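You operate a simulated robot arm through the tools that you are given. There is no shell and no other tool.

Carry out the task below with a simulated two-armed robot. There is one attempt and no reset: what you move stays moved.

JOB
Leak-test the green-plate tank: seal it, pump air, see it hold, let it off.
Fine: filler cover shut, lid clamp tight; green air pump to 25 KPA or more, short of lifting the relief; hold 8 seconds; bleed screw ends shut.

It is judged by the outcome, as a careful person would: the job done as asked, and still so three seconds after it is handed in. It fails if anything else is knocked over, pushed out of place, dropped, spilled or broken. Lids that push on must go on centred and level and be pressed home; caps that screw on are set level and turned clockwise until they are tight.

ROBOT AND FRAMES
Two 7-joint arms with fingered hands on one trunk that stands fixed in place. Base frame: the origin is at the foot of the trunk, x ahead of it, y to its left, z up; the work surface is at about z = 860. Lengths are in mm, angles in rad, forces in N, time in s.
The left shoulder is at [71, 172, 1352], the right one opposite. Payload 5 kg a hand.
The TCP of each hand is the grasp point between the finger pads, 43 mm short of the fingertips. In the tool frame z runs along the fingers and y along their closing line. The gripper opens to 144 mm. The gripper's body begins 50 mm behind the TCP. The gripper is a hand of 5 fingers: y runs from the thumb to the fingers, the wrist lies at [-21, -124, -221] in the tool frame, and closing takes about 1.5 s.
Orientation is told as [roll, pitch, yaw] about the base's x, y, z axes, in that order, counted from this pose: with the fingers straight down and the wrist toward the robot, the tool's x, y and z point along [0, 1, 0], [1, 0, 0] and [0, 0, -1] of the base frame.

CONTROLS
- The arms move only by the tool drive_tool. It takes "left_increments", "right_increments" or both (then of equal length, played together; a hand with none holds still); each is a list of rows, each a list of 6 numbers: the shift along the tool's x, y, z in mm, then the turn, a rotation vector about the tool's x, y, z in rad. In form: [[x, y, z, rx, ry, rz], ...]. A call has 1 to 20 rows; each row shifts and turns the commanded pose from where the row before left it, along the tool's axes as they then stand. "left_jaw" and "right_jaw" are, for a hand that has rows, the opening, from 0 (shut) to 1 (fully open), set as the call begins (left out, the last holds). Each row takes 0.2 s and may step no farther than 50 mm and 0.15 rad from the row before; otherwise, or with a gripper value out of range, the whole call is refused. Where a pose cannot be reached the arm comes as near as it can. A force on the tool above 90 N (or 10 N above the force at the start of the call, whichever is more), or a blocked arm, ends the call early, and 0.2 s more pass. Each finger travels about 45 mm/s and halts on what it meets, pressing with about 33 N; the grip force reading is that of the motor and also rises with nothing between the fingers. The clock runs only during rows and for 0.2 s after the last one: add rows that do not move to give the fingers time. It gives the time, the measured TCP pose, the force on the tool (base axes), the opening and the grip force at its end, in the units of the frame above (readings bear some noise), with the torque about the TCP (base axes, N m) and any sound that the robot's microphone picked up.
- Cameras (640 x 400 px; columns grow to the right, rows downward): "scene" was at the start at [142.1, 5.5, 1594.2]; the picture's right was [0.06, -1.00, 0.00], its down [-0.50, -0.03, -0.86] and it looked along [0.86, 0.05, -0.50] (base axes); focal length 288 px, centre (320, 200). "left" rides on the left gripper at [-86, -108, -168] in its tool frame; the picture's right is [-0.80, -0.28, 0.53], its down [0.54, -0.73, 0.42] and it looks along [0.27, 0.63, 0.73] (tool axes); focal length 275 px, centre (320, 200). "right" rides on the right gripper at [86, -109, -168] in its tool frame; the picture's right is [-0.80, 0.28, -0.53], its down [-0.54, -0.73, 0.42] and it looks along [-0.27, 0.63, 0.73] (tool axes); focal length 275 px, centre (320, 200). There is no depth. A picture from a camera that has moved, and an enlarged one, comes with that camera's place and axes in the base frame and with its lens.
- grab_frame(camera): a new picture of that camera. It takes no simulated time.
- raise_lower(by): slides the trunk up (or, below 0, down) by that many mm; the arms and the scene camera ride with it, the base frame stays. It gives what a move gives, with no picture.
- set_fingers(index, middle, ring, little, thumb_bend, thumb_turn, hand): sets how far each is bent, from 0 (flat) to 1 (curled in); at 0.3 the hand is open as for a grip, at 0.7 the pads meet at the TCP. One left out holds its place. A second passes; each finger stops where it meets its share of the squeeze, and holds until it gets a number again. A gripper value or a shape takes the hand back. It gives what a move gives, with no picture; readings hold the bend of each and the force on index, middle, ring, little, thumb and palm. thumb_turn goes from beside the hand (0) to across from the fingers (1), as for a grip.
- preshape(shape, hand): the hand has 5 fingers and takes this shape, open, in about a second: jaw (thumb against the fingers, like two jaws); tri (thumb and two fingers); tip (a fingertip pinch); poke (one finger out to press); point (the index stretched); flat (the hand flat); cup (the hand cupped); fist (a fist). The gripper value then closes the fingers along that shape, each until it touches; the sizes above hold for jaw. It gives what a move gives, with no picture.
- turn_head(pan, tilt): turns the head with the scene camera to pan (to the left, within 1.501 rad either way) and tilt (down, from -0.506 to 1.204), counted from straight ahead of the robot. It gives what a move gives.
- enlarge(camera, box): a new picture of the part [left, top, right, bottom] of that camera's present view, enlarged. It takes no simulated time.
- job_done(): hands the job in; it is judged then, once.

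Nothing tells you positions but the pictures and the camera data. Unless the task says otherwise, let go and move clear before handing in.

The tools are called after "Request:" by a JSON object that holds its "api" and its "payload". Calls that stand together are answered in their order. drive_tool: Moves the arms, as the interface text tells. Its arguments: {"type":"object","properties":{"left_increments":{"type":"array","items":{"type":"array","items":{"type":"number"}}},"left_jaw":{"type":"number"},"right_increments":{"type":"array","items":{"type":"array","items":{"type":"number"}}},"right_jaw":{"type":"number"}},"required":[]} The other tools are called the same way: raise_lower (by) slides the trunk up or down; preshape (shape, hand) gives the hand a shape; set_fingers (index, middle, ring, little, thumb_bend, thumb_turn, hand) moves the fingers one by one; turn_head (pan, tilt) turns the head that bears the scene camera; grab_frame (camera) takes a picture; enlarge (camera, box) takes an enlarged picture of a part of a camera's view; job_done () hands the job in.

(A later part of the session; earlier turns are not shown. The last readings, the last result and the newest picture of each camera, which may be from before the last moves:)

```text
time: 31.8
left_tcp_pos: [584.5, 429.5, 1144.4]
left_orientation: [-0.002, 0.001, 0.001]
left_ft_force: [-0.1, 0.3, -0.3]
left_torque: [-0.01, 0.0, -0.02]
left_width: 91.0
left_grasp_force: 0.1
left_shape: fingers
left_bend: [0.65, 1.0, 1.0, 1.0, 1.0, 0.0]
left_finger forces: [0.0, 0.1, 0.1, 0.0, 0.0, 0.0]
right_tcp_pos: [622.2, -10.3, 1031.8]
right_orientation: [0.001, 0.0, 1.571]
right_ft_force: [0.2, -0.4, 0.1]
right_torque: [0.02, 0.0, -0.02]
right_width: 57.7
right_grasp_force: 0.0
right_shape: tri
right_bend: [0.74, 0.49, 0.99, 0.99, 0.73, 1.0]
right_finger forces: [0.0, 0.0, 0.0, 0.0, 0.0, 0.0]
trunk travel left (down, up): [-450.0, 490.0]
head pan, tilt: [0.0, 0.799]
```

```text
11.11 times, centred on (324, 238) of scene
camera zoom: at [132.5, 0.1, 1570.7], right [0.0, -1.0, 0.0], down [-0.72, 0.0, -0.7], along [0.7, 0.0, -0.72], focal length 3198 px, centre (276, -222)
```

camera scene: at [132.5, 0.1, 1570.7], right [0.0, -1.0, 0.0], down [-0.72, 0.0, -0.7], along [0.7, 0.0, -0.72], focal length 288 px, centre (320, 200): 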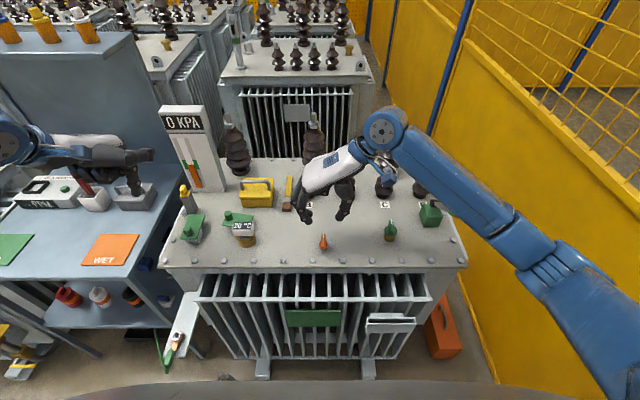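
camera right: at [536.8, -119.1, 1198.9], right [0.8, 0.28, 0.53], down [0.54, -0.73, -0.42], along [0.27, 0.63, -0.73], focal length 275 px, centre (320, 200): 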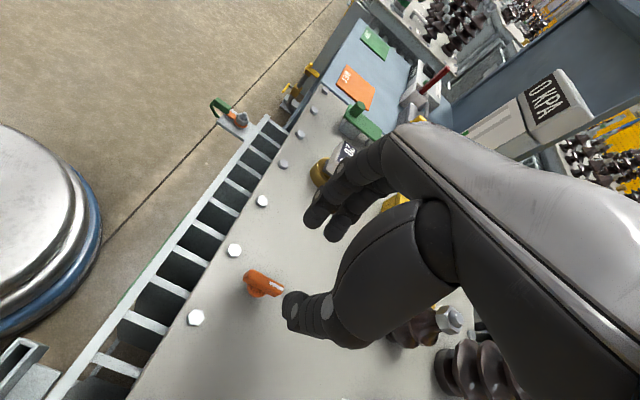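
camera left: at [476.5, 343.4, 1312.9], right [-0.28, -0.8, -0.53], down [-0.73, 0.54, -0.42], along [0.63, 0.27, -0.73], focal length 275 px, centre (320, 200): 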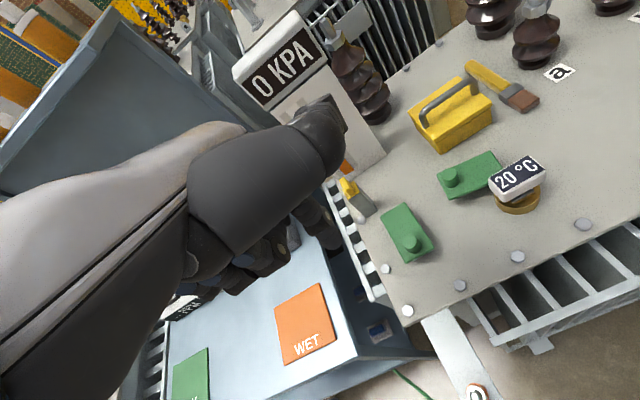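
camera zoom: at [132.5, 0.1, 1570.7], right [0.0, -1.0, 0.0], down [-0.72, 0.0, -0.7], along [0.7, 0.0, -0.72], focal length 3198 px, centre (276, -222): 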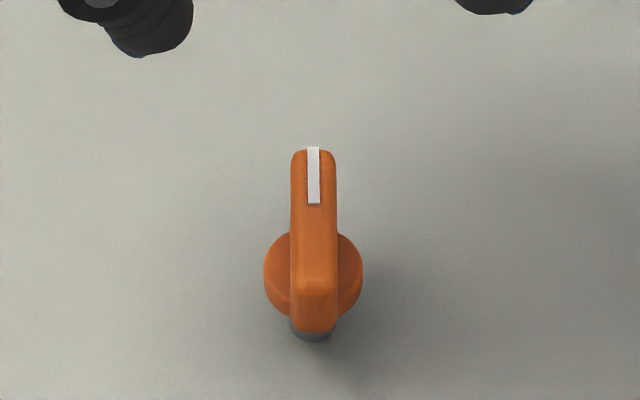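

The orange bar runs x 598–643 at y ≈ -9.5, top z ≈ 910, axis near x = 619. I lower the right hand astride it and check before closing.

Request:
{"api": "drive_tool", "payload": {"right_increments": [[1.5, 0.4, 30, 0, 0, 0], [1.5, 0.4, 30, 0, 0, 0], [0, 0, 20, 0, 0, 0], [0, 0, 8, 0, 0, 0], [0, 0, 0, 0, 0, 0]]}}

Request:
{"api": "enlarge", "payload": {"camera": "scene", "box": [280, 190, 380, 260]}}

Request:
{"api": "enlarge", "payload": {"camera": "right", "box": [220, 130, 440, 370]}}

```text
time: 33.0
left_tcp_pos: [584.3, 430.2, 1145.1]
left_orientation: [0.0, 0.0, -0.001]
left_ft_force: [-0.2, -0.3, -0.2]
left_torque: [0.0, -0.01, -0.02]
left_width: 91.2
left_grasp_force: 0.0
left_shape: fingers
left_bend: [0.65, 1.0, 1.0, 1.0, 1.0, 0.0]
left_finger forces: [0.1, 0.0, 0.1, 0.1, 0.1, 0.0]
right_tcp_pos: [619.9, -8.9, 941.3]
right_orientation: [-0.001, -0.001, 1.572]
right_ft_force: [0.2, 0.4, 0.0]
right_torque: [0.01, 0.0, 0.0]
right_width: 58.0
right_grasp_force: 0.0
right_shape: tri
right_bend: [0.74, 0.49, 0.99, 0.99, 0.73, 1.0]
right_finger forces: [0.0, 0.0, 0.0, 0.0, 0.0, 0.0]
trunk travel left (down, up): [-450.0, 490.0]
head pan, tilt: [0.0, 0.799]
```

```text
5.71 times, centred on (330, 225) of scene
camera zoom: at [132.4, 0.0, 1570.7], right [0.0, -1.0, 0.0], down [-0.72, 0.0, -0.7], along [0.7, 0.0, -0.72], focal length 1645 px, centre (263, 57)
```

zoom: 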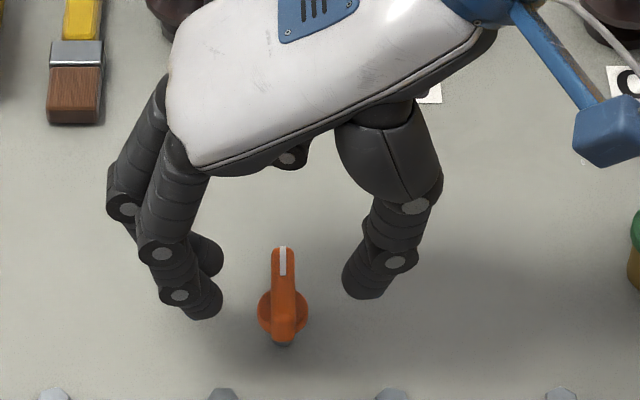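

```text
1.67 times, centred on (330, 250) of right
camera zoom: at [534.6, -118.3, 1108.2], right [0.8, 0.28, 0.53], down [0.54, -0.73, -0.42], along [0.27, 0.63, -0.73], focal length 459 px, centre (303, 117)
```

zoom: 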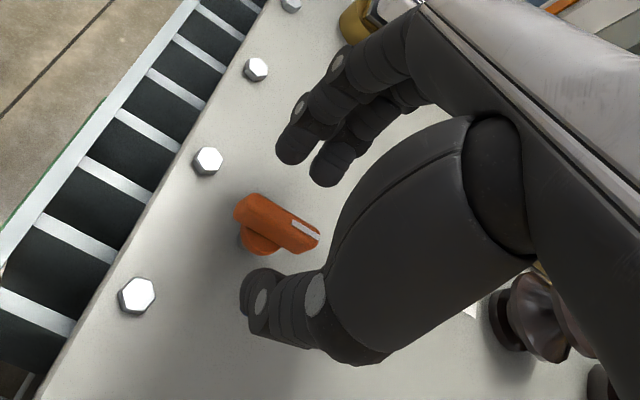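

Well astride the bar. I close the fingers on it.

Request:
{"api": "drive_tool", "payload": {"right_increments": [[0, 0, 0, 0, 0, 0], [0, 0, 0, 0, 0, 0], [0, 0, 0, 0, 0, 0], [0, 0, 0, 0, 0, 0], [0, 0, 0, 0, 0, 0], [0, 0, 0, 0, 0, 0], [0, 0, 0, 0, 0, 0], [0, 0, 0, 0, 0, 0]], "right_jaw": 0.0}}

Request:
{"api": "enlarge", "payload": {"camera": "scene", "box": [280, 190, 380, 260]}}

Request:
{"api": "enlarge", "payload": {"camera": "right", "box": [220, 130, 440, 370]}}

```text
time: 34.8
left_tcp_pos: [583.4, 430.3, 1145.6]
left_orientation: [0.0, 0.002, 0.0]
left_ft_force: [0.6, 0.0, 0.4]
left_torque: [-0.03, -0.01, 0.01]
left_width: 91.0
left_grasp_force: 0.1
left_shape: fingers
left_bend: [0.65, 1.0, 1.0, 1.0, 1.0, 0.0]
left_finger forces: [0.0, 0.0, 0.1, 0.0, 0.1, 0.0]
right_tcp_pos: [620.2, -8.8, 942.3]
right_orientation: [-0.001, 0.001, 1.571]
right_ft_force: [-0.8, -0.5, -0.1]
right_torque: [-0.08, 0.05, 0.01]
right_width: 6.4
right_grasp_force: 33.5
right_shape: tri
right_bend: [0.71, 0.68, 1.0, 1.0, 0.72, 1.0]
right_finger forces: [14.1, 13.1, 0.0, 0.1, 27.3, 0.1]
trunk travel left (down, up): [-450.0, 490.0]
head pan, tilt: [0.0, 0.799]
```

```text
5.71 times, centred on (330, 225) of scene
camera zoom: at [132.3, 0.0, 1570.7], right [0.0, -1.0, 0.0], down [-0.72, 0.0, -0.7], along [0.7, 0.0, -0.72], focal length 1645 px, centre (263, 57)
```

zoom: 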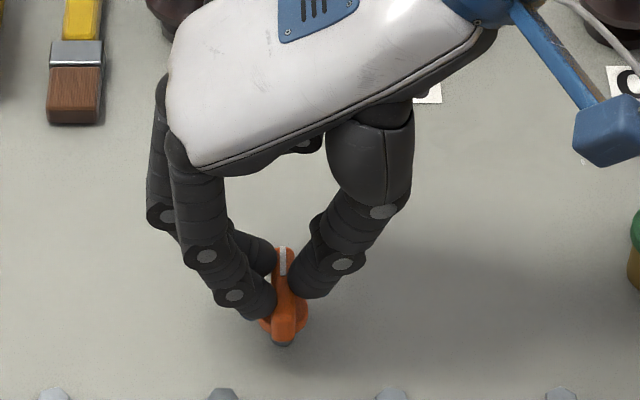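

```text
1.67 times, centred on (330, 250) of right
camera zoom: at [534.5, -118.4, 1108.4], right [0.8, 0.28, 0.53], down [0.54, -0.73, -0.42], along [0.27, 0.63, -0.73], focal length 459 px, centre (303, 117)
```

zoom: 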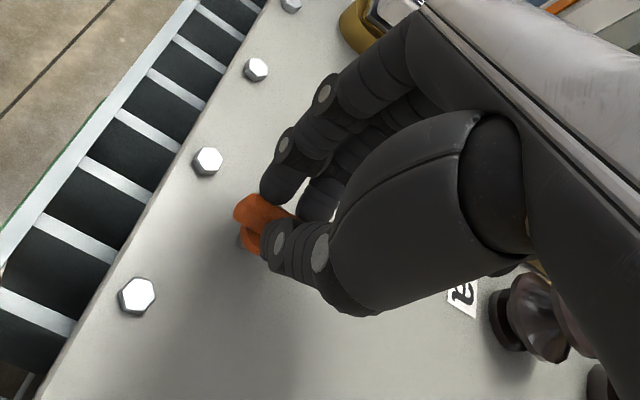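

Firm grip. I turn clockwise (about tool +z) in steps and watch the torque.

Request:
{"api": "drive_tool", "payload": {"right_increments": [[0, 0, 0, 0, 0, 0.08], [0, 0, 0, 0, 0, 0.08], [0, 0, 0, 0, 0, 0.08], [0, 0, 0, 0, 0, 0.08]]}}

Request:
{"api": "enlarge", "payload": {"camera": "scene", "box": [280, 190, 380, 260]}}

```text
time: 35.8
left_tcp_pos: [583.4, 431.1, 1145.3]
left_orientation: [0.001, -0.001, 0.0]
left_ft_force: [0.4, -0.6, 0.4]
left_torque: [0.01, -0.01, 0.04]
left_width: 91.0
left_grasp_force: 0.0
left_shape: fingers
left_bend: [0.65, 1.0, 1.0, 1.0, 1.0, 0.0]
left_finger forces: [0.0, 0.0, 0.0, 0.0, 0.0, 0.0]
right_tcp_pos: [620.1, -11.2, 941.8]
right_orientation: [0.0, 0.0, 1.253]
right_ft_force: [-3.9, 1.5, 0.4]
right_torque: [0.05, 0.12, 0.04]
right_width: 6.5
right_grasp_force: 32.9
right_shape: tri
right_bend: [0.71, 0.68, 1.0, 1.0, 0.72, 1.0]
right_finger forces: [14.1, 13.7, 0.0, 0.1, 26.9, 0.0]
trunk travel left (down, up): [-450.0, 490.0]
head pan, tilt: [0.0, 0.799]
```

```text
5.71 times, centred on (330, 225) of scene
camera zoom: at [131.9, 0.2, 1570.7], right [0.0, -1.0, 0.0], down [-0.72, 0.0, -0.7], along [0.7, 0.0, -0.72], focal length 1645 px, centre (263, 57)
```

zoom: 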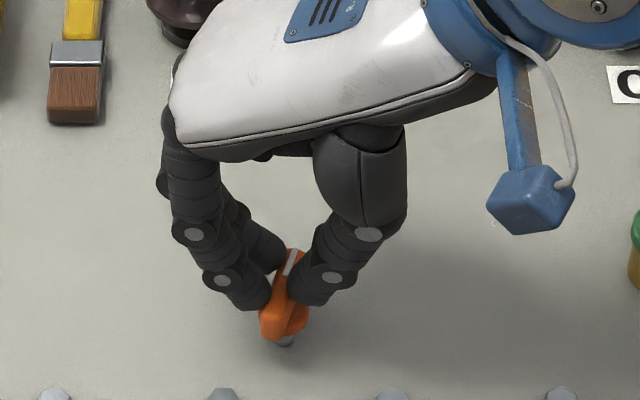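

Request:
{"api": "drive_tool", "payload": {"right_increments": [[0, 0, 0, 0, 0, 0.1], [0, 0, 0, 0, 0, 0.1], [0, 0, 0, 0, 0, 0.1], [0, 0, 0, 0, 0, 0.1], [0, 0, 0, 0, 0, 0.1], [0, 0, 0, 0, 0, 0.1]]}}

Request:
{"api": "enlarge", "payload": {"camera": "scene", "box": [280, 190, 380, 260]}}

```text
time: 37.2
left_tcp_pos: [583.4, 430.6, 1143.8]
left_orientation: [-0.001, -0.001, -0.001]
left_ft_force: [0.0, -0.2, -0.2]
left_torque: [0.04, -0.04, 0.02]
left_width: 91.0
left_grasp_force: 0.1
left_shape: fingers
left_bend: [0.65, 1.0, 1.0, 1.0, 1.0, 0.0]
left_finger forces: [0.0, 0.0, 0.0, 0.0, 0.0, 0.0]
right_tcp_pos: [620.5, -10.1, 942.2]
right_orientation: [0.001, -0.001, 0.648]
right_ft_force: [-2.6, -0.8, -0.5]
right_torque: [-0.08, 0.09, 0.06]
right_width: 6.6
right_grasp_force: 33.3
right_shape: tri
right_bend: [0.71, 0.68, 1.0, 1.0, 0.72, 1.0]
right_finger forces: [12.8, 12.8, 0.0, 0.0, 27.9, 0.1]
trunk travel left (down, up): [-450.0, 490.0]
head pan, tilt: [0.0, 0.799]
```

```text
5.71 times, centred on (330, 225) of scene
camera zoom: at [132.1, 0.0, 1570.7], right [0.0, -1.0, 0.0], down [-0.72, 0.0, -0.7], along [0.7, 0.0, -0.72], focal length 1645 px, centre (263, 57)
```

zoom: 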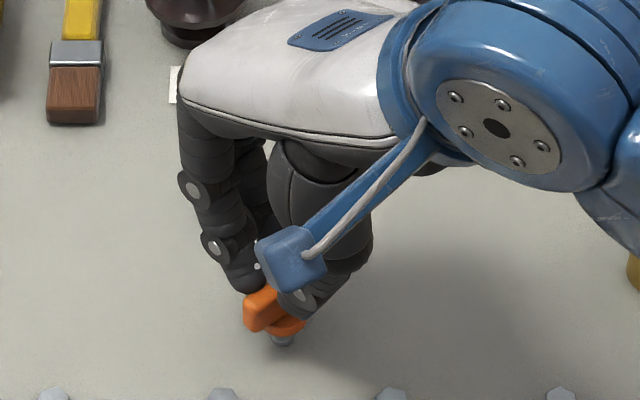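

Request:
{"api": "drive_tool", "payload": {"right_increments": [[0, 0, 0, 0, 0, 0.1], [0, 0, 0, 0, 0, 0.1], [0, 0, 0, 0, 0, 0.1], [0, 0, 0, 0, 0, 0.1], [0, 0, 0, 0, 0, 0.1], [0, 0, 0, 0, 0, 0.1]]}}

Request:
{"api": "enlarge", "payload": {"camera": "scene", "box": [280, 190, 380, 260]}}

Request:
{"api": "grab_frame", "payload": {"camera": "scene"}}

```text
time: 38.6
left_tcp_pos: [583.2, 429.4, 1144.4]
left_orientation: [0.001, 0.001, 0.001]
left_ft_force: [-0.1, -0.3, 0.1]
left_torque: [0.01, -0.02, -0.01]
left_width: 91.1
left_grasp_force: 0.1
left_shape: fingers
left_bend: [0.65, 1.0, 1.0, 1.0, 1.0, 0.0]
left_finger forces: [0.1, 0.0, 0.0, 0.0, 0.0, 0.0]
right_tcp_pos: [620.2, -9.6, 943.5]
right_orientation: [0.0, 0.002, 0.048]
right_ft_force: [-3.5, -4.5, -4.7]
right_torque: [-0.17, 0.15, -0.01]
right_width: 6.3
right_grasp_force: 33.0
right_shape: tri
right_bend: [0.71, 0.68, 1.0, 1.0, 0.72, 1.0]
right_finger forces: [10.6, 12.1, 0.1, 0.1, 25.6, 0.0]
trunk travel left (down, up): [-450.0, 490.0]
head pan, tilt: [0.0, 0.799]
```

```text
5.71 times, centred on (330, 225) of scene
camera zoom: at [132.2, 0.3, 1570.7], right [0.0, -1.0, 0.0], down [-0.72, 0.0, -0.7], along [0.7, 0.0, -0.72], focal length 1645 px, centre (263, 57)
```

zoom: 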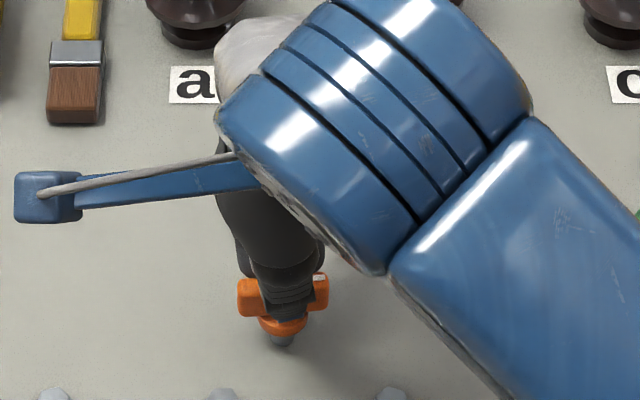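

```text
taken
camera scene: at [132.2, 0.3, 1570.7], right [0.0, -1.0, 0.0], down [-0.72, 0.0, -0.7], along [0.7, 0.0, -0.72], focal length 288 px, centre (320, 200)
```

scene: 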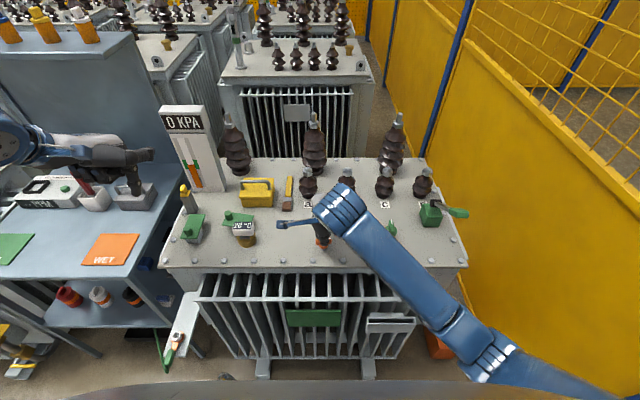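

It turns like a screw, drawing slightly down. I continue clockwise, following downward a little.

Request:
{"api": "drive_tool", "payload": {"right_increments": [[0, 0, 0.3, 0, 0, 0.1], [0, 0, 0.3, 0, 0, 0.1], [0, 0, 0.3, 0, 0, 0.1], [0, 0, 0.3, 0, 0, 0.1], [0, 0, 0.2, 0, 0, 0.1]]}}

Request:
{"api": "enlarge", "payload": {"camera": "scene", "box": [280, 190, 380, 260]}}

```text
time: 39.8
left_tcp_pos: [584.3, 428.3, 1144.8]
left_orientation: [0.002, 0.0, 0.0]
left_ft_force: [0.1, 0.0, 0.3]
left_torque: [0.03, 0.02, 0.02]
left_width: 90.7
left_grasp_force: 0.0
left_shape: fingers
left_bend: [0.65, 1.0, 1.0, 1.0, 1.0, 0.0]
left_finger forces: [0.0, 0.1, 0.1, 0.0, 0.0, 0.0]
right_tcp_pos: [621.8, -8.2, 942.3]
right_orientation: [0.0, -0.003, -0.452]
right_ft_force: [2.7, -5.0, 9.5]
right_torque: [-0.22, -0.08, 0.04]
right_width: 5.8
right_grasp_force: 33.1
right_shape: tri
right_bend: [0.71, 0.68, 1.0, 1.0, 0.72, 1.0]
right_finger forces: [15.1, 17.0, 0.0, 0.0, 26.3, 0.0]
trunk travel left (down, up): [-450.0, 490.0]
head pan, tilt: [0.0, 0.799]
```

```text
5.71 times, centred on (330, 225) of scene
camera zoom: at [131.8, 0.0, 1570.9], right [0.0, -1.0, 0.0], down [-0.72, 0.0, -0.7], along [0.7, 0.0, -0.72], focal length 1645 px, centre (263, 57)
```

zoom: 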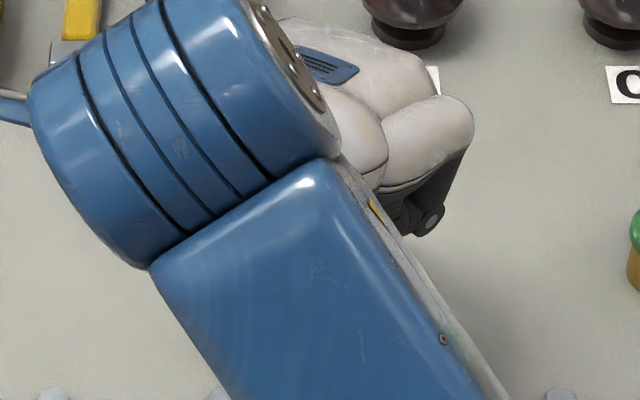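

Request:
{"api": "drive_tool", "payload": {"right_increments": [[0, 0, -0.7, 0, 0, 0.08], [0, 0, -0.5, 0, 0, 0.08], [0, 0, 0, 0, 0, 0.08], [0, 0, 0, 0, 0, 0.08]]}}

Request:
{"api": "grab_frame", "payload": {"camera": "right"}}

```text
time: 40.8
left_tcp_pos: [585.6, 425.3, 1145.1]
left_orientation: [-0.002, -0.001, -0.011]
left_ft_force: [0.2, -0.5, 1.6]
left_torque: [0.04, 0.0, 0.0]
left_width: 91.2
left_grasp_force: 0.1
left_shape: fingers
left_bend: [0.65, 1.0, 1.0, 1.0, 1.0, 0.0]
left_finger forces: [0.1, 0.0, 0.0, 0.0, 0.1, 0.0]
right_tcp_pos: [627.8, -47.2, 939.6]
right_orientation: [-0.028, -0.053, -0.757]
right_ft_force: [0.0, -0.2, 0.4]
right_torque: [-0.04, 0.02, -0.05]
right_width: 5.2
right_grasp_force: 32.6
right_shape: tri
right_bend: [0.73, 0.72, 1.0, 1.0, 0.73, 1.0]
right_finger forces: [0.1, 0.1, 0.1, 0.0, 0.1, 0.0]
trunk travel left (down, up): [-450.0, 490.0]
head pan, tilt: [0.0, 0.799]
stopped in row 4 (right hand): the force on the tool passed its limit at 95 N (the readings are from after the stop); the commanded pose is now the measured one
```

```text
taken
camera right: at [605.8, 99.5, 1096.9], right [-0.35, -0.74, 0.57], down [-0.89, 0.08, -0.45], along [0.28, -0.67, -0.69], focal length 275 px, centre (320, 200)
```

right: 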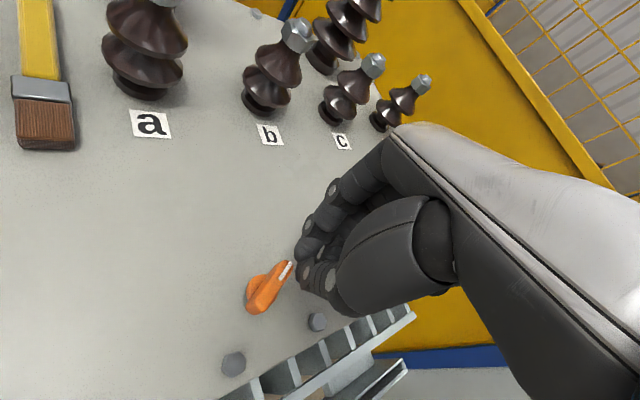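

The hand slipped off the knob after a force spike. Let me look at the knob and the arm.

Request:
{"api": "enlarge", "payload": {"camera": "right", "box": [230, 240, 340, 340]}}

Request:
{"api": "grab_frame", "payload": {"camera": "scene"}}

Request:
{"api": "grab_frame", "payload": {"camera": "left"}}

```text
4.00 times, centred on (285, 290) of right
camera zoom: at [605.8, 99.5, 1096.9], right [-0.35, -0.74, 0.57], down [-0.89, 0.08, -0.45], along [0.28, -0.67, -0.69], focal length 1101 px, centre (460, -160)
```

zoom: 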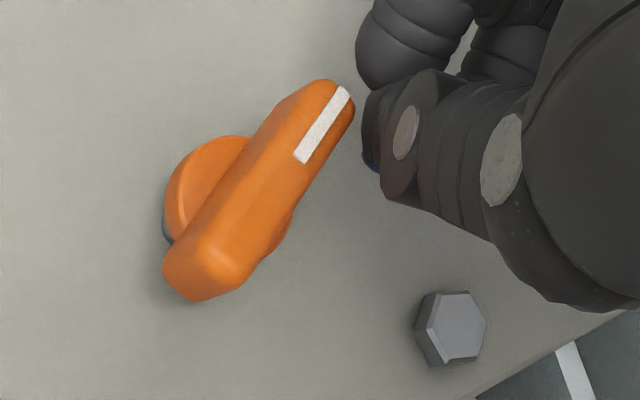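

```text
taken
camera scene: at [128.9, 2.2, 1570.9], right [0.0, -1.0, 0.0], down [-0.72, 0.0, -0.7], along [0.7, 0.0, -0.72], focal length 288 px, centre (320, 200)
```

scene: 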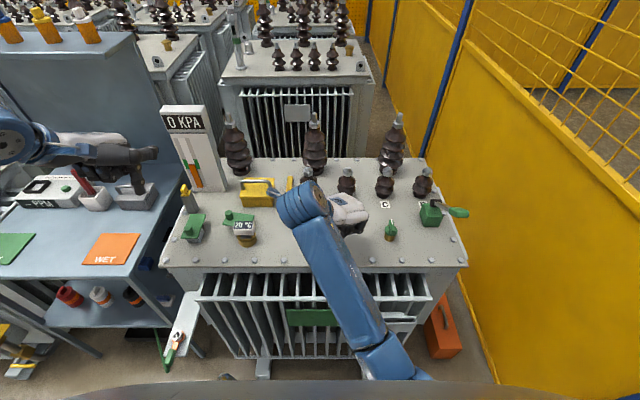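

```text
taken
camera left: at [476.8, 340.4, 1313.8], right [-0.29, -0.8, -0.53], down [-0.72, 0.55, -0.43], along [0.63, 0.26, -0.73], focal length 275 px, centre (320, 200)
```

left: 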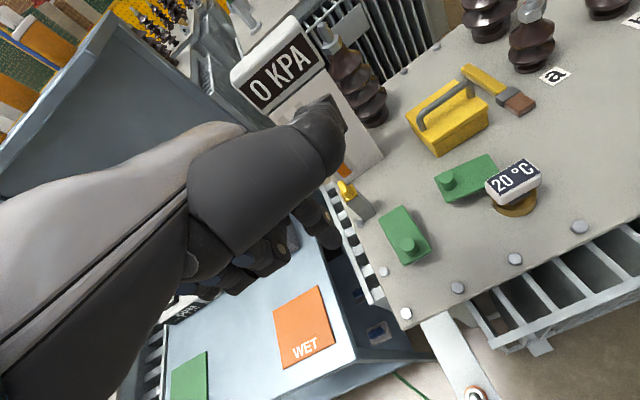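

At the stroke's end the arm reached its yaw limit (about -0.5 rad here) and slipped off, dragging the knob back to about -53°. The knob itself still turned freely, so it isn't tight yet. I raise the hand straight up, level it and set yaw to 0.65 to re-grip across the bar.

Request:
{"api": "drive_tool", "payload": {"right_increments": [[0, 0, -30, 0, 0, 0], [0, 0, -40, 0, 0, 0], [0, 0, -30, 0, 0, 0]]}}

Request:
{"api": "grab_frame", "payload": {"camera": "scene"}}

```text
time: 41.6
left_tcp_pos: [588.3, 425.5, 1143.3]
left_orientation: [0.002, 0.001, -0.006]
left_ft_force: [1.2, -0.9, -0.7]
left_torque: [0.02, 0.07, 0.0]
left_width: 90.9
left_grasp_force: 0.0
left_shape: fingers
left_bend: [0.65, 1.0, 1.0, 1.0, 1.0, 0.0]
left_finger forces: [0.0, 0.0, 0.0, 0.0, 0.1, 0.0]
right_tcp_pos: [632.8, -126.1, 986.8]
right_orientation: [-0.157, -0.156, -0.79]
right_ft_force: [0.3, 0.0, 0.7]
right_torque: [0.05, 0.04, -0.03]
right_width: 4.9
right_grasp_force: 33.3
right_shape: tri
right_bend: [0.72, 0.72, 1.0, 1.0, 0.73, 1.0]
right_finger forces: [0.0, 0.1, 0.1, 0.1, 0.0, 0.0]
trunk travel left (down, up): [-450.0, 490.0]
head pan, tilt: [0.0, 0.799]
stopped in row 3 (right hand): the arm was blocked; the commanded pose is now the measured one
```

```text
taken
camera scene: at [135.7, -2.6, 1570.3], right [0.0, -1.0, 0.0], down [-0.72, 0.0, -0.7], along [0.7, 0.0, -0.72], focal length 288 px, centre (320, 200)
```

scene: 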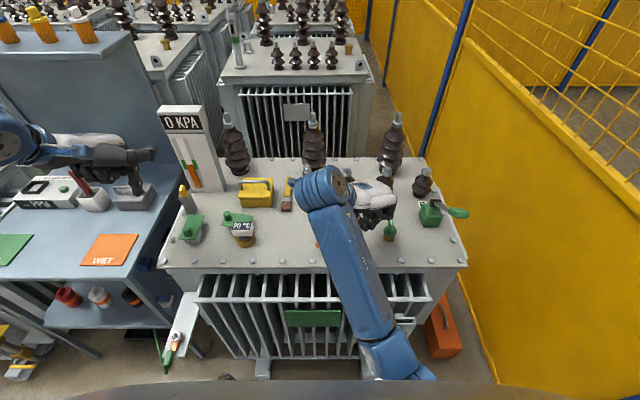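

The arm is jammed near its limit; turning the yaw back the other way should free it.

Request:
{"api": "drive_tool", "payload": {"right_increments": [[0, 0, 0, 0, 0, -0.1], [0, 0, 0, 0, 0, -0.12], [0, 0, 0, 0, 0, -0.14], [0, 0, 0, 0, 0, -0.14]]}}

Request:
{"api": "grab_frame", "payload": {"camera": "scene"}}

```text
time: 42.6
left_tcp_pos: [585.5, 428.5, 1144.4]
left_orientation: [0.0, 0.001, -0.002]
left_ft_force: [0.1, 0.2, -0.9]
left_torque: [0.03, 0.0, -0.01]
left_width: 90.9
left_grasp_force: 0.1
left_shape: fingers
left_bend: [0.65, 1.0, 1.0, 1.0, 1.0, 0.0]
left_finger forces: [0.0, 0.0, 0.1, 0.1, 0.0, 0.0]
right_tcp_pos: [630.8, -128.7, 988.6]
right_orientation: [-0.219, -0.068, -0.295]
right_ft_force: [0.2, -0.4, -0.7]
right_torque: [-0.02, 0.03, -0.03]
right_width: 5.0
right_grasp_force: 33.1
right_shape: tri
right_bend: [0.72, 0.72, 1.0, 1.0, 0.73, 1.0]
right_finger forces: [0.0, 0.0, 0.1, 0.1, 0.0, 0.0]
trunk travel left (down, up): [-450.0, 490.0]
head pan, tilt: [0.0, 0.799]
```

```text
taken
camera scene: at [132.4, -0.4, 1570.7], right [0.0, -1.0, 0.0], down [-0.72, 0.0, -0.7], along [0.7, 0.0, -0.72], focal length 288 px, centre (320, 200)
```

scene: 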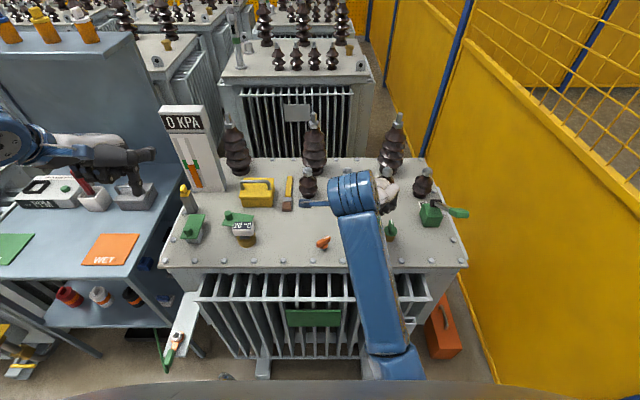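

Request:
{"api": "drive_tool", "payload": {"right_increments": [[0, 0, -25, 0.034, 0.11, 0], [0, 0, -25, 0.034, 0.109, 0], [0, 0, 0, 0, 0, -0.1344], [0, 0, 0, 0, 0, -0.1344], [0, 0, 0, 0, 0, -0.1344], [0, 0, 0, 0, 0, -0.1344], [0, 0, 0, 0, 0, -0.1344], [0, 0, 0, 0, 0, -0.1344], [0, 0, 0, 0, 0, -0.1344], [0, 0, 0, 0, 0, 0]], "right_jaw": 0.4}}

Request:
{"api": "grab_frame", "payload": {"camera": "scene"}}

Request:
{"api": "enlarge", "payload": {"camera": "scene", "box": [300, 220, 348, 256]}}

```text
time: 44.8
left_tcp_pos: [584.0, 429.2, 1144.2]
left_orientation: [-0.001, 0.0, -0.005]
left_ft_force: [-0.2, 0.7, -0.2]
left_torque: [-0.03, 0.03, -0.01]
left_width: 91.1
left_grasp_force: 0.2
left_shape: fingers
left_bend: [0.65, 1.0, 1.0, 1.0, 1.0, 0.0]
left_finger forces: [0.0, 0.0, 0.0, 0.1, 0.0, 0.0]
right_tcp_pos: [630.1, -114.1, 1038.1]
right_orientation: [0.006, -0.003, 0.64]
right_ft_force: [0.2, 0.3, 0.2]
right_torque: [-0.03, -0.01, 0.04]
right_width: 57.2
right_grasp_force: 0.1
right_shape: tri
right_bend: [0.74, 0.49, 0.99, 0.99, 0.73, 1.0]
right_finger forces: [0.1, 0.1, 0.0, 0.0, 0.0, 0.0]
trunk travel left (down, up): [-450.0, 490.0]
head pan, tilt: [0.0, 0.799]
```

```text
taken
camera scene: at [132.1, 1.0, 1570.7], right [0.0, -1.0, 0.0], down [-0.72, 0.0, -0.7], along [0.7, 0.0, -0.72], focal length 288 px, centre (320, 200)
```

scene: 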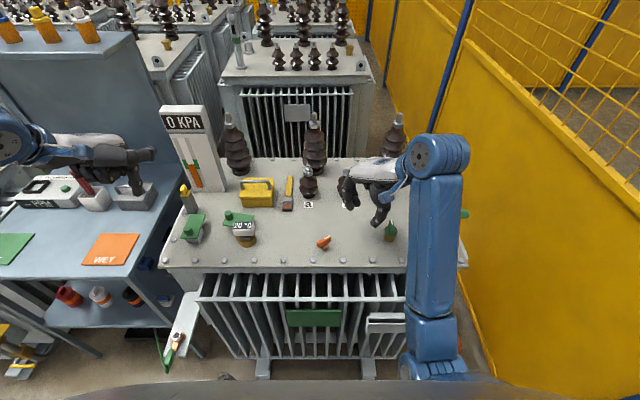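

```text
11.11 times, centred on (324, 238) of scene
camera zoom: at [132.1, 1.0, 1570.7], right [0.0, -1.0, 0.0], down [-0.72, 0.0, -0.7], along [0.7, 0.0, -0.72], focal length 3198 px, centre (276, -222)
```

zoom: 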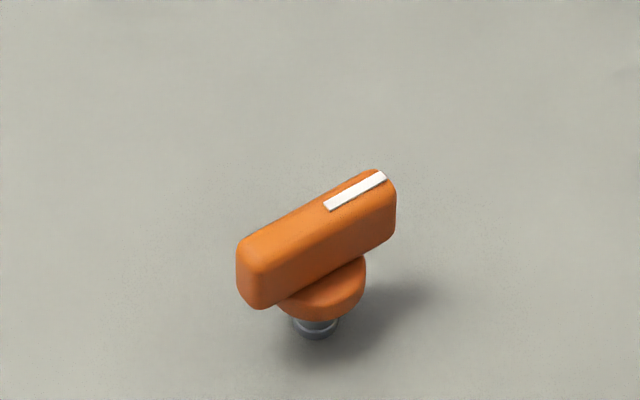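

The orange bar now points about -56°. I move back over its axis (620.5, -9) with the closing line across the bar and descend.

Request:
{"api": "drive_tool", "payload": {"right_increments": [[30, 18.4, 0, 0, 0, 0.015], [30, 18.3, 0, 0, 0, 0.015], [30, 18.3, 0, 0, 0, 0.015], [0, 0, 35, 0, 0, 0], [0, 0, 35, 0, 0, 0], [0, 0, 25, 0, 0, 0], [0, 0, 0, 0, 0, 0]]}}

Request:
{"api": "enlarge", "payload": {"camera": "scene", "box": [280, 190, 380, 260]}}

Request:
{"api": "enlarge", "payload": {"camera": "right", "box": [220, 130, 440, 370]}}

```text
time: 46.4
left_tcp_pos: [584.6, 428.5, 1144.6]
left_orientation: [0.0, 0.0, -0.003]
left_ft_force: [0.4, -0.6, -0.6]
left_torque: [0.04, 0.01, 0.03]
left_width: 91.0
left_grasp_force: 0.1
left_shape: fingers
left_bend: [0.65, 1.0, 1.0, 1.0, 1.0, 0.0]
left_finger forces: [0.1, 0.0, 0.0, 0.0, 0.0, 0.0]
right_tcp_pos: [622.3, -10.0, 942.2]
right_orientation: [0.006, -0.005, 0.593]
right_ft_force: [-0.2, -0.9, 0.0]
right_torque: [0.02, -0.02, -0.03]
right_width: 57.5
right_grasp_force: 0.1
right_shape: tri
right_bend: [0.74, 0.49, 0.99, 0.99, 0.73, 1.0]
right_finger forces: [0.0, 0.0, 0.1, 0.0, 0.0, 0.1]
trunk travel left (down, up): [-450.0, 490.0]
head pan, tilt: [0.0, 0.799]
```

```text
5.71 times, centred on (330, 225) of scene
camera zoom: at [132.2, 0.0, 1570.7], right [0.0, -1.0, 0.0], down [-0.72, 0.0, -0.7], along [0.7, 0.0, -0.72], focal length 1645 px, centre (263, 57)
```

zoom: 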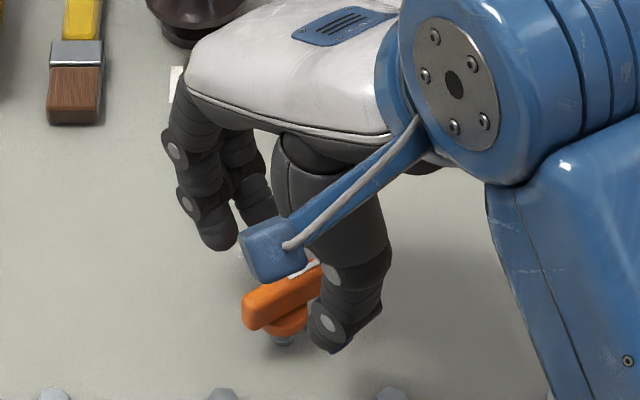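

```text
1.67 times, centred on (330, 250) of right
camera zoom: at [485.7, -1.2, 1109.6], right [0.68, -0.51, 0.53], down [-0.3, -0.85, -0.43], along [0.67, 0.14, -0.73], focal length 459 px, centre (303, 117)
```

zoom: 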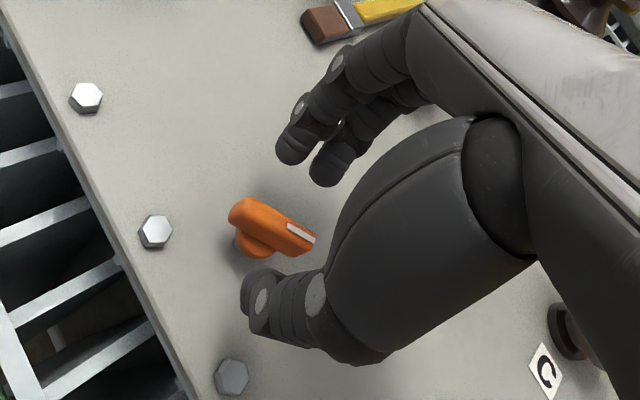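

Request:
{"api": "drive_tool", "payload": {"right_increments": [[0, 0, 0, 0, 0, 0], [0, 0, 0, 0, 0, 0], [0, 0, 0, 0, 0, 0], [0, 0, 0, 0, 0, 0], [0, 0, 0, 0, 0, 0], [0, 0, 0, 0, 0, 0], [0, 0, 0, 0, 0, 0]], "right_jaw": 0.0}}

Request:
{"api": "drive_tool", "payload": {"right_increments": [[0, 0, 0, 0, 0, 0.09], [0, 0, 0, 0, 0, 0.09], [0, 0, 0, 0, 0, 0.09], [0, 0, 0, 0, 0, 0.09], [0, 0, 0, 0, 0, 0.09], [0, 0, 0, 0, 0, 0.09], [0, 0, 0, 0, 0, 0.09]]}}

Request:
{"api": "grab_frame", "payload": {"camera": "right"}}

```text
time: 48.0
left_tcp_pos: [584.9, 428.6, 1143.8]
left_orientation: [0.0, 0.001, -0.004]
left_ft_force: [1.4, -0.2, 0.2]
left_torque: [0.01, 0.0, -0.01]
left_width: 90.9
left_grasp_force: 0.0
left_shape: fingers
left_bend: [0.65, 1.0, 1.0, 1.0, 1.0, 0.0]
left_finger forces: [0.0, 0.0, 0.0, 0.1, 0.0, 0.0]
right_tcp_pos: [622.3, -10.7, 943.5]
right_orientation: [0.007, -0.004, 0.594]
right_ft_force: [-1.6, -0.3, 2.5]
right_torque: [-0.01, 0.06, 0.03]
right_width: 5.3
right_grasp_force: 32.7
right_shape: tri
right_bend: [0.69, 0.7, 1.0, 1.0, 0.73, 1.0]
right_finger forces: [12.1, 11.2, 0.0, 0.1, 24.5, 0.1]
trunk travel left (down, up): [-450.0, 490.0]
head pan, tilt: [0.0, 0.799]
```

```text
time: 49.6
left_tcp_pos: [585.0, 428.2, 1144.3]
left_orientation: [0.0, 0.0, -0.004]
left_ft_force: [-0.1, -0.7, -0.7]
left_torque: [-0.02, 0.04, -0.01]
left_width: 91.1
left_grasp_force: 0.1
left_shape: fingers
left_bend: [0.65, 1.0, 1.0, 1.0, 1.0, 0.0]
left_finger forces: [0.0, 0.0, 0.1, 0.0, 0.1, 0.1]
right_tcp_pos: [623.5, -11.1, 942.6]
right_orientation: [0.008, 0.002, -0.039]
right_ft_force: [3.0, -9.9, 8.4]
right_torque: [-0.41, -0.09, 0.04]
right_width: 5.3
right_grasp_force: 32.6
right_shape: tri
right_bend: [0.7, 0.7, 1.0, 1.0, 0.73, 1.0]
right_finger forces: [12.4, 17.1, 0.1, 0.0, 24.9, 0.0]
trunk travel left (down, up): [-450.0, 490.0]
head pan, tilt: [0.0, 0.799]
```

```text
taken
camera right: at [517.9, 77.9, 1109.9], right [0.25, -0.81, 0.53], down [-0.75, -0.51, -0.43], along [0.62, -0.29, -0.73], focal length 275 px, centre (320, 200)
```

right: 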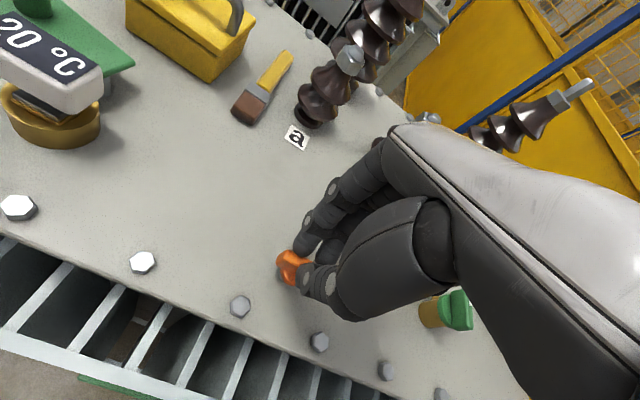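

Request:
{"api": "drive_tool", "payload": {"right_increments": [[0, 0, -0.5, 0, 0, 0.09], [0, 0, -0.5, 0, 0, 0.09], [0, 0, 0, 0, 0, 0.09], [0, 0, 0, 0, 0, 0.08]]}}

Request:
{"api": "grab_frame", "payload": {"camera": "right"}}

Request:
{"api": "enlarge", "payload": {"camera": "right", "box": [250, 220, 350, 320]}}

```text
time: 50.8
left_tcp_pos: [577.1, 434.4, 1144.0]
left_orientation: [-0.002, -0.001, 0.002]
left_ft_force: [-0.4, 1.0, 0.3]
left_torque: [-0.03, -0.1, 0.02]
left_width: 90.9
left_grasp_force: 0.1
left_shape: fingers
left_bend: [0.65, 1.0, 1.0, 1.0, 1.0, 0.0]
left_finger forces: [0.1, 0.0, 0.0, 0.0, 0.0, 0.0]
right_tcp_pos: [632.1, -76.2, 926.1]
right_orientation: [-0.115, -0.065, -0.407]
right_ft_force: [-0.5, 0.9, 0.0]
right_torque: [-0.07, -0.07, 0.01]
right_width: 3.7
right_grasp_force: 32.9
right_shape: tri
right_bend: [0.71, 0.72, 1.0, 1.0, 0.74, 0.99]
right_finger forces: [0.0, 0.1, 0.0, 0.0, 0.1, 0.0]
trunk travel left (down, up): [-450.0, 490.0]
head pan, tilt: [0.0, 0.799]
stopped in row 4 (right hand): the arm was blocked; the commanded pose is now the measured one
```

```text
taken
camera right: at [563.0, 67.1, 1074.7], right [-0.07, -0.77, 0.64], down [-0.88, -0.26, -0.41], along [0.48, -0.59, -0.65], focal length 275 px, centre (320, 200)
```

right: 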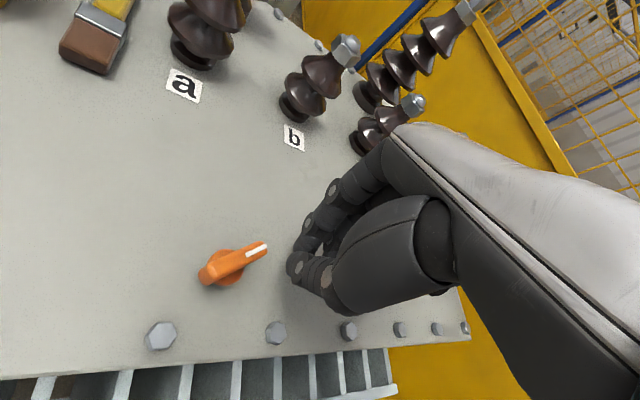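

```text
4.00 times, centred on (300, 270) of right
camera zoom: at [563.0, 67.1, 1074.7], right [-0.07, -0.77, 0.64], down [-0.88, -0.26, -0.41], along [0.48, -0.59, -0.65], focal length 1101 px, centre (400, -80)
```

zoom: 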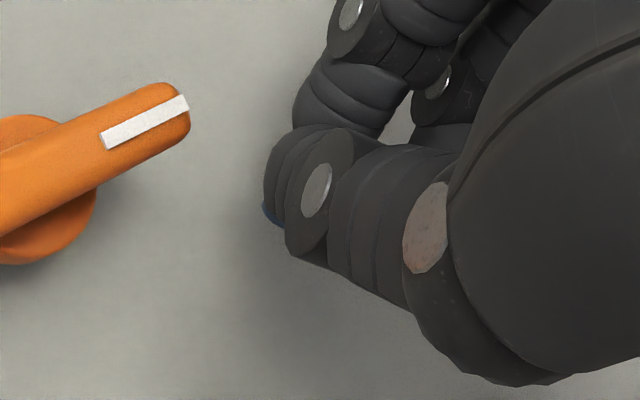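

Again the arm binds near yaw -0.1 here, so the right hand's useful range at the clamp is roughly +1.6 to 0, and the left hand should take 0 to -1.6. I free the right hand and lift it.

Request:
{"api": "drive_tool", "payload": {"right_increments": [[0, 0, -10, 0, 0, -0.1], [0, 0, -15, 0, 0, -0.12], [0, 0, -20, 0, 0, -0.14], [0, 0, -20, 0.03, 0.05, -0.14], [0, 0, -20, 0.03, 0.05, -0.14], [0, 0, -20, 0, 0, -0.14]]}}

Request:
{"api": "grab_frame", "payload": {"camera": "scene"}}

Request:
{"api": "enlarge", "payload": {"camera": "scene", "box": [300, 220, 348, 256]}}

```text
refused: row 4 steps farther than a row can; nothing moved
```

```text
taken
camera scene: at [126.7, 3.3, 1571.1], right [0.0, -1.0, 0.0], down [-0.71, 0.0, -0.7], along [0.7, 0.0, -0.71], focal length 288 px, centre (320, 200)
```

scene: 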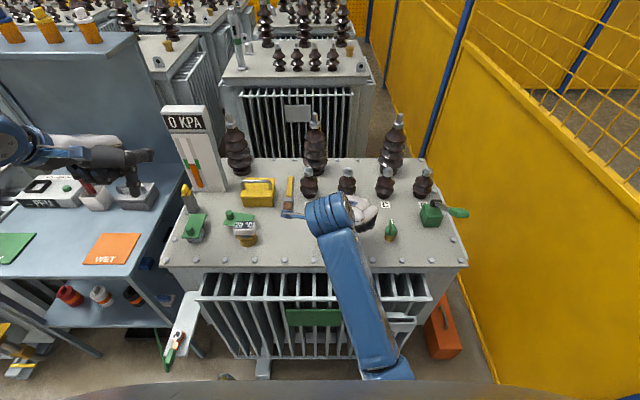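

```text
11.11 times, centred on (324, 238) of scene
camera zoom: at [126.7, 3.3, 1571.1], right [0.0, -1.0, 0.0], down [-0.71, 0.0, -0.7], along [0.7, 0.0, -0.71], focal length 3198 px, centre (276, -222)
```

zoom: 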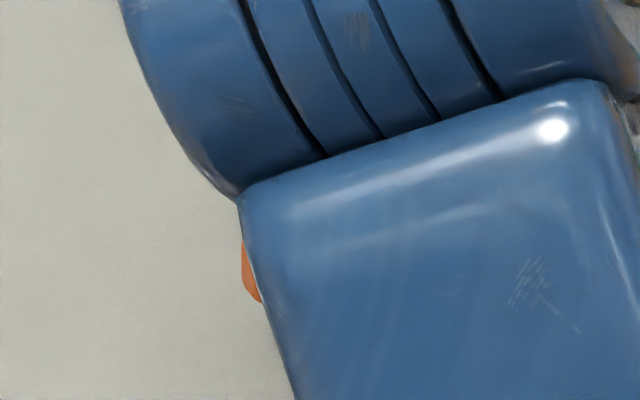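

Request:
{"api": "drive_tool", "payload": {"right_increments": [[0, 0, -10, 0, 0, -0.1], [0, 0, -15, 0, 0, -0.12], [0, 0, -20, 0, 0, -0.14], [0, 0, -20, 0.03, 0.05, -0.1], [0, 0, -20, 0.03, 0.05, -0.1], [0, 0, -20, 0, 0, -0.14]]}}

Request:
{"api": "grab_frame", "payload": {"camera": "scene"}}

Request:
{"api": "enlarge", "payload": {"camera": "scene", "box": [300, 220, 348, 256]}}

```text
time: 52.2
left_tcp_pos: [583.7, 430.8, 1143.5]
left_orientation: [-0.001, 0.001, 0.0]
left_ft_force: [0.3, 0.3, -0.3]
left_torque: [-0.04, 0.01, 0.0]
left_width: 91.0
left_grasp_force: 0.0
left_shape: fingers
left_bend: [0.65, 1.0, 1.0, 1.0, 1.0, 0.0]
left_finger forces: [0.0, 0.0, 0.0, 0.1, 0.0, 0.1]
right_tcp_pos: [636.1, -65.8, 1031.3]
right_orientation: [-0.007, 0.057, 0.286]
right_ft_force: [-0.1, 0.2, 0.1]
right_torque: [0.0, 0.01, -0.02]
right_width: 3.8
right_grasp_force: 33.0
right_shape: tri
right_bend: [0.71, 0.72, 1.0, 1.0, 0.74, 0.99]
right_finger forces: [0.1, 0.1, 0.0, 0.0, 0.0, 0.0]
trunk travel left (down, up): [-450.0, 490.0]
head pan, tilt: [0.0, 0.799]
```

```text
taken
camera scene: at [133.1, 1.2, 1570.6], right [0.0, -1.0, 0.0], down [-0.72, 0.0, -0.7], along [0.7, 0.0, -0.72], focal length 288 px, centre (320, 200)
```

scene: 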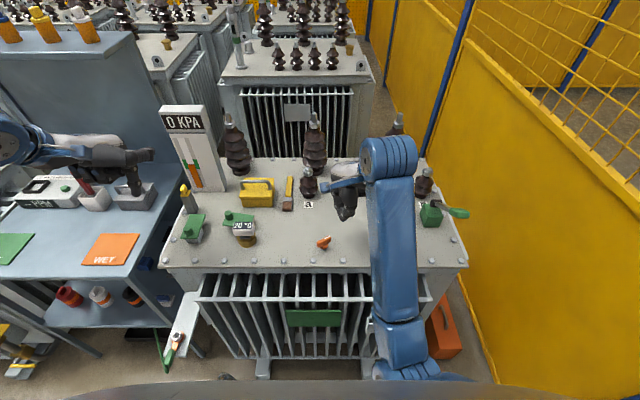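

```text
11.11 times, centred on (324, 238) of scene
camera zoom: at [133.1, 1.2, 1570.6], right [0.0, -1.0, 0.0], down [-0.72, 0.0, -0.7], along [0.7, 0.0, -0.72], focal length 3198 px, centre (276, -222)
```

zoom: 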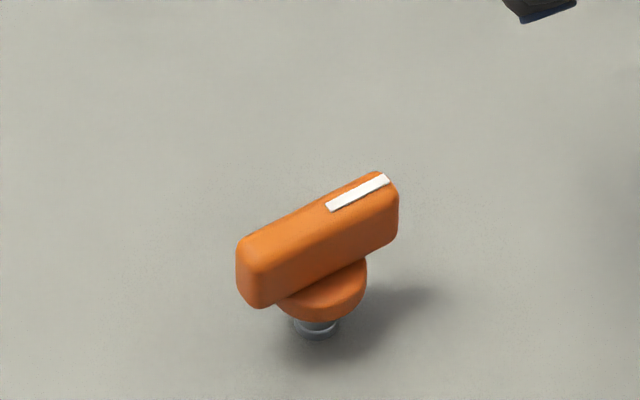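

The knob sits at about -57° again. I'll re-grip gently, turn only within the comfortable range, then release and see whether it stays - to learn whether it's loose or springing from a stop.

Request:
{"api": "drive_tool", "payload": {"right_increments": [[0, 0, 0, -0.057, 0.007, -0.1], [0, 0, 0, 0, 0, -0.1], [0, 0, 0, 0, 0, -0.074], [18.6, 5.5, 0, 0, 0, 0], [18.6, 5.5, 0, 0, 0, 0], [18.5, 5.6, 0, 0, 0, 0], [0, 0, 35, 0, 0, 0], [0, 0, 35, 0, 0, 0], [0, 0, 17, 0, 0, 0], [0, 0, 0, 0, 0, 0]], "right_jaw": 0.4}}

Request:
{"api": "enlarge", "payload": {"camera": "right", "box": [220, 130, 440, 370]}}

```text
time: 54.4
left_tcp_pos: [584.2, 429.6, 1144.0]
left_orientation: [-0.002, 0.0, 0.0]
left_ft_force: [0.4, -1.1, -0.5]
left_torque: [0.02, 0.0, 0.01]
left_width: 91.2
left_grasp_force: 0.2
left_shape: fingers
left_bend: [0.65, 1.0, 1.0, 1.0, 1.0, 0.0]
left_finger forces: [0.0, 0.0, 0.0, 0.0, 0.1, 0.0]
right_tcp_pos: [618.4, -10.5, 942.3]
right_orientation: [0.0, 0.003, 0.559]
right_ft_force: [0.5, 0.5, -0.7]
right_torque: [-0.02, 0.0, 0.03]
right_width: 57.4
right_grasp_force: 0.2
right_shape: tri
right_bend: [0.74, 0.49, 0.99, 0.99, 0.73, 1.0]
right_finger forces: [0.1, 0.0, 0.0, 0.1, 0.0, 0.0]
trunk travel left (down, up): [-450.0, 490.0]
head pan, tilt: [0.0, 0.799]
```

```text
1.67 times, centred on (330, 250) of right
camera zoom: at [481.3, 5.2, 1107.9], right [0.66, -0.52, 0.53], down [-0.33, -0.85, -0.42], along [0.67, 0.1, -0.73], focal length 459 px, centre (303, 117)
```

zoom: 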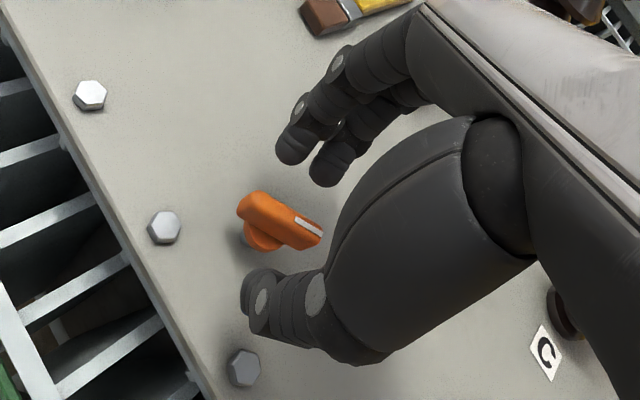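

Request:
{"api": "drive_tool", "payload": {"right_increments": [[0, 0, 0, 0, 0, 0], [0, 0, 0, 0, 0, 0], [0, 0, 0, 0, 0, 0], [0, 0, 0, 0, 0, 0], [0, 0, 0, 0, 0, 0], [0, 0, 0, 0, 0, 0], [0, 0, 0, 0, 0, 0]], "right_jaw": 0.0}}

Request:
{"api": "drive_tool", "payload": {"right_increments": [[0, 0, 0, 0, 0, 0.08], [0, 0, 0, 0, 0, 0.08], [0, 0, 0, 0, 0, 0.08], [0, 0, 0, 0, 0, 0.08]]}}

Request:
{"api": "enlarge", "payload": {"camera": "right", "box": [220, 130, 440, 370]}}

```text
time: 56.0
left_tcp_pos: [583.8, 429.3, 1144.0]
left_orientation: [-0.001, 0.001, 0.001]
left_ft_force: [-0.4, -0.1, -0.4]
left_torque: [-0.01, 0.02, 0.01]
left_width: 91.0
left_grasp_force: 0.0
left_shape: fingers
left_bend: [0.65, 1.0, 1.0, 1.0, 1.0, 0.0]
left_finger forces: [0.0, 0.1, 0.0, 0.0, 0.1, 0.0]
right_tcp_pos: [618.6, -10.2, 941.6]
right_orientation: [-0.001, 0.002, 0.559]
right_ft_force: [-0.1, 0.2, 0.5]
right_torque: [0.02, 0.03, -0.03]
right_width: 6.9
right_grasp_force: 32.8
right_shape: tri
right_bend: [0.72, 0.66, 1.0, 1.0, 0.71, 1.0]
right_finger forces: [14.4, 13.7, 0.0, 0.0, 27.0, 0.0]
trunk travel left (down, up): [-450.0, 490.0]
head pan, tilt: [0.0, 0.799]
```

```text
time: 57.0
left_tcp_pos: [582.9, 431.5, 1142.5]
left_orientation: [0.0, 0.001, -0.001]
left_ft_force: [0.4, 0.8, -0.2]
left_torque: [0.02, 0.01, 0.0]
left_width: 91.0
left_grasp_force: 0.0
left_shape: fingers
left_bend: [0.65, 1.0, 1.0, 1.0, 1.0, 0.0]
left_finger forces: [0.1, 0.0, 0.1, 0.0, 0.0, 0.1]
right_tcp_pos: [617.7, -11.0, 941.9]
right_orientation: [-0.003, 0.004, 0.239]
right_ft_force: [-1.2, 8.6, 0.5]
right_torque: [0.26, 0.04, 0.06]
right_width: 6.5
right_grasp_force: 33.2
right_shape: tri
right_bend: [0.72, 0.66, 1.0, 1.0, 0.71, 1.0]
right_finger forces: [15.0, 14.1, 0.0, 0.0, 26.7, 0.0]
trunk travel left (down, up): [-450.0, 490.0]
head pan, tilt: [0.0, 0.799]
```

```text
1.67 times, centred on (330, 250) of right
camera zoom: at [493.2, 47.9, 1107.9], right [0.47, -0.71, 0.53], down [-0.58, -0.7, -0.42], along [0.67, -0.11, -0.73], focal length 459 px, centre (303, 117)
```

zoom: 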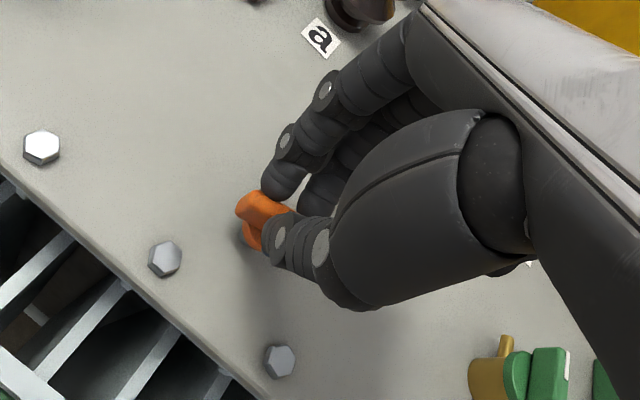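

Request:
{"api": "drive_tool", "payload": {"right_increments": [[0, 0, 0, 0, 0, 0], [0, 0, 0, 0, 0, 0], [0, 0, 0, 0, 0, 0], [0, 0, 0, 0, 0, 0], [0, 0, 0, 0, 0, 0], [0, 0, 0, 0, 0, 0]], "right_jaw": 0.4}}

Request:
{"api": "enlarge", "payload": {"camera": "right", "box": [220, 130, 440, 370]}}

```text
time: 58.4
left_tcp_pos: [584.3, 429.9, 1143.5]
left_orientation: [-0.001, 0.001, 0.001]
left_ft_force: [0.6, -1.2, 0.9]
left_torque: [0.0, -0.03, -0.01]
left_width: 91.1
left_grasp_force: 0.1
left_shape: fingers
left_bend: [0.65, 1.0, 1.0, 1.0, 1.0, 0.0]
left_finger forces: [0.1, 0.1, 0.1, 0.0, 0.1, 0.1]
right_tcp_pos: [618.4, -11.8, 942.6]
right_orientation: [-0.003, 0.004, 0.239]
right_ft_force: [0.8, 0.5, 0.1]
right_torque: [0.03, 0.03, 0.01]
right_width: 57.1
right_grasp_force: 0.2
right_shape: tri
right_bend: [0.74, 0.49, 0.99, 0.99, 0.73, 1.0]
right_finger forces: [0.0, 0.0, 0.0, 0.0, 0.1, 0.1]
trunk travel left (down, up): [-450.0, 490.0]
head pan, tilt: [0.0, 0.799]
```

```text
1.67 times, centred on (330, 250) of right
camera zoom: at [493.4, 46.4, 1107.7], right [0.47, -0.71, 0.53], down [-0.58, -0.7, -0.42], along [0.67, -0.11, -0.73], focal length 459 px, centre (303, 117)
```

zoom: 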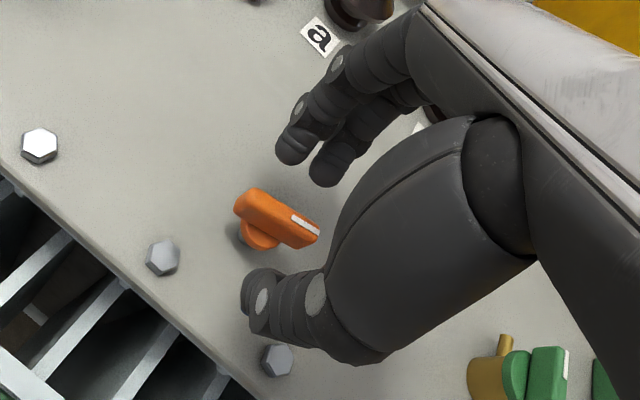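

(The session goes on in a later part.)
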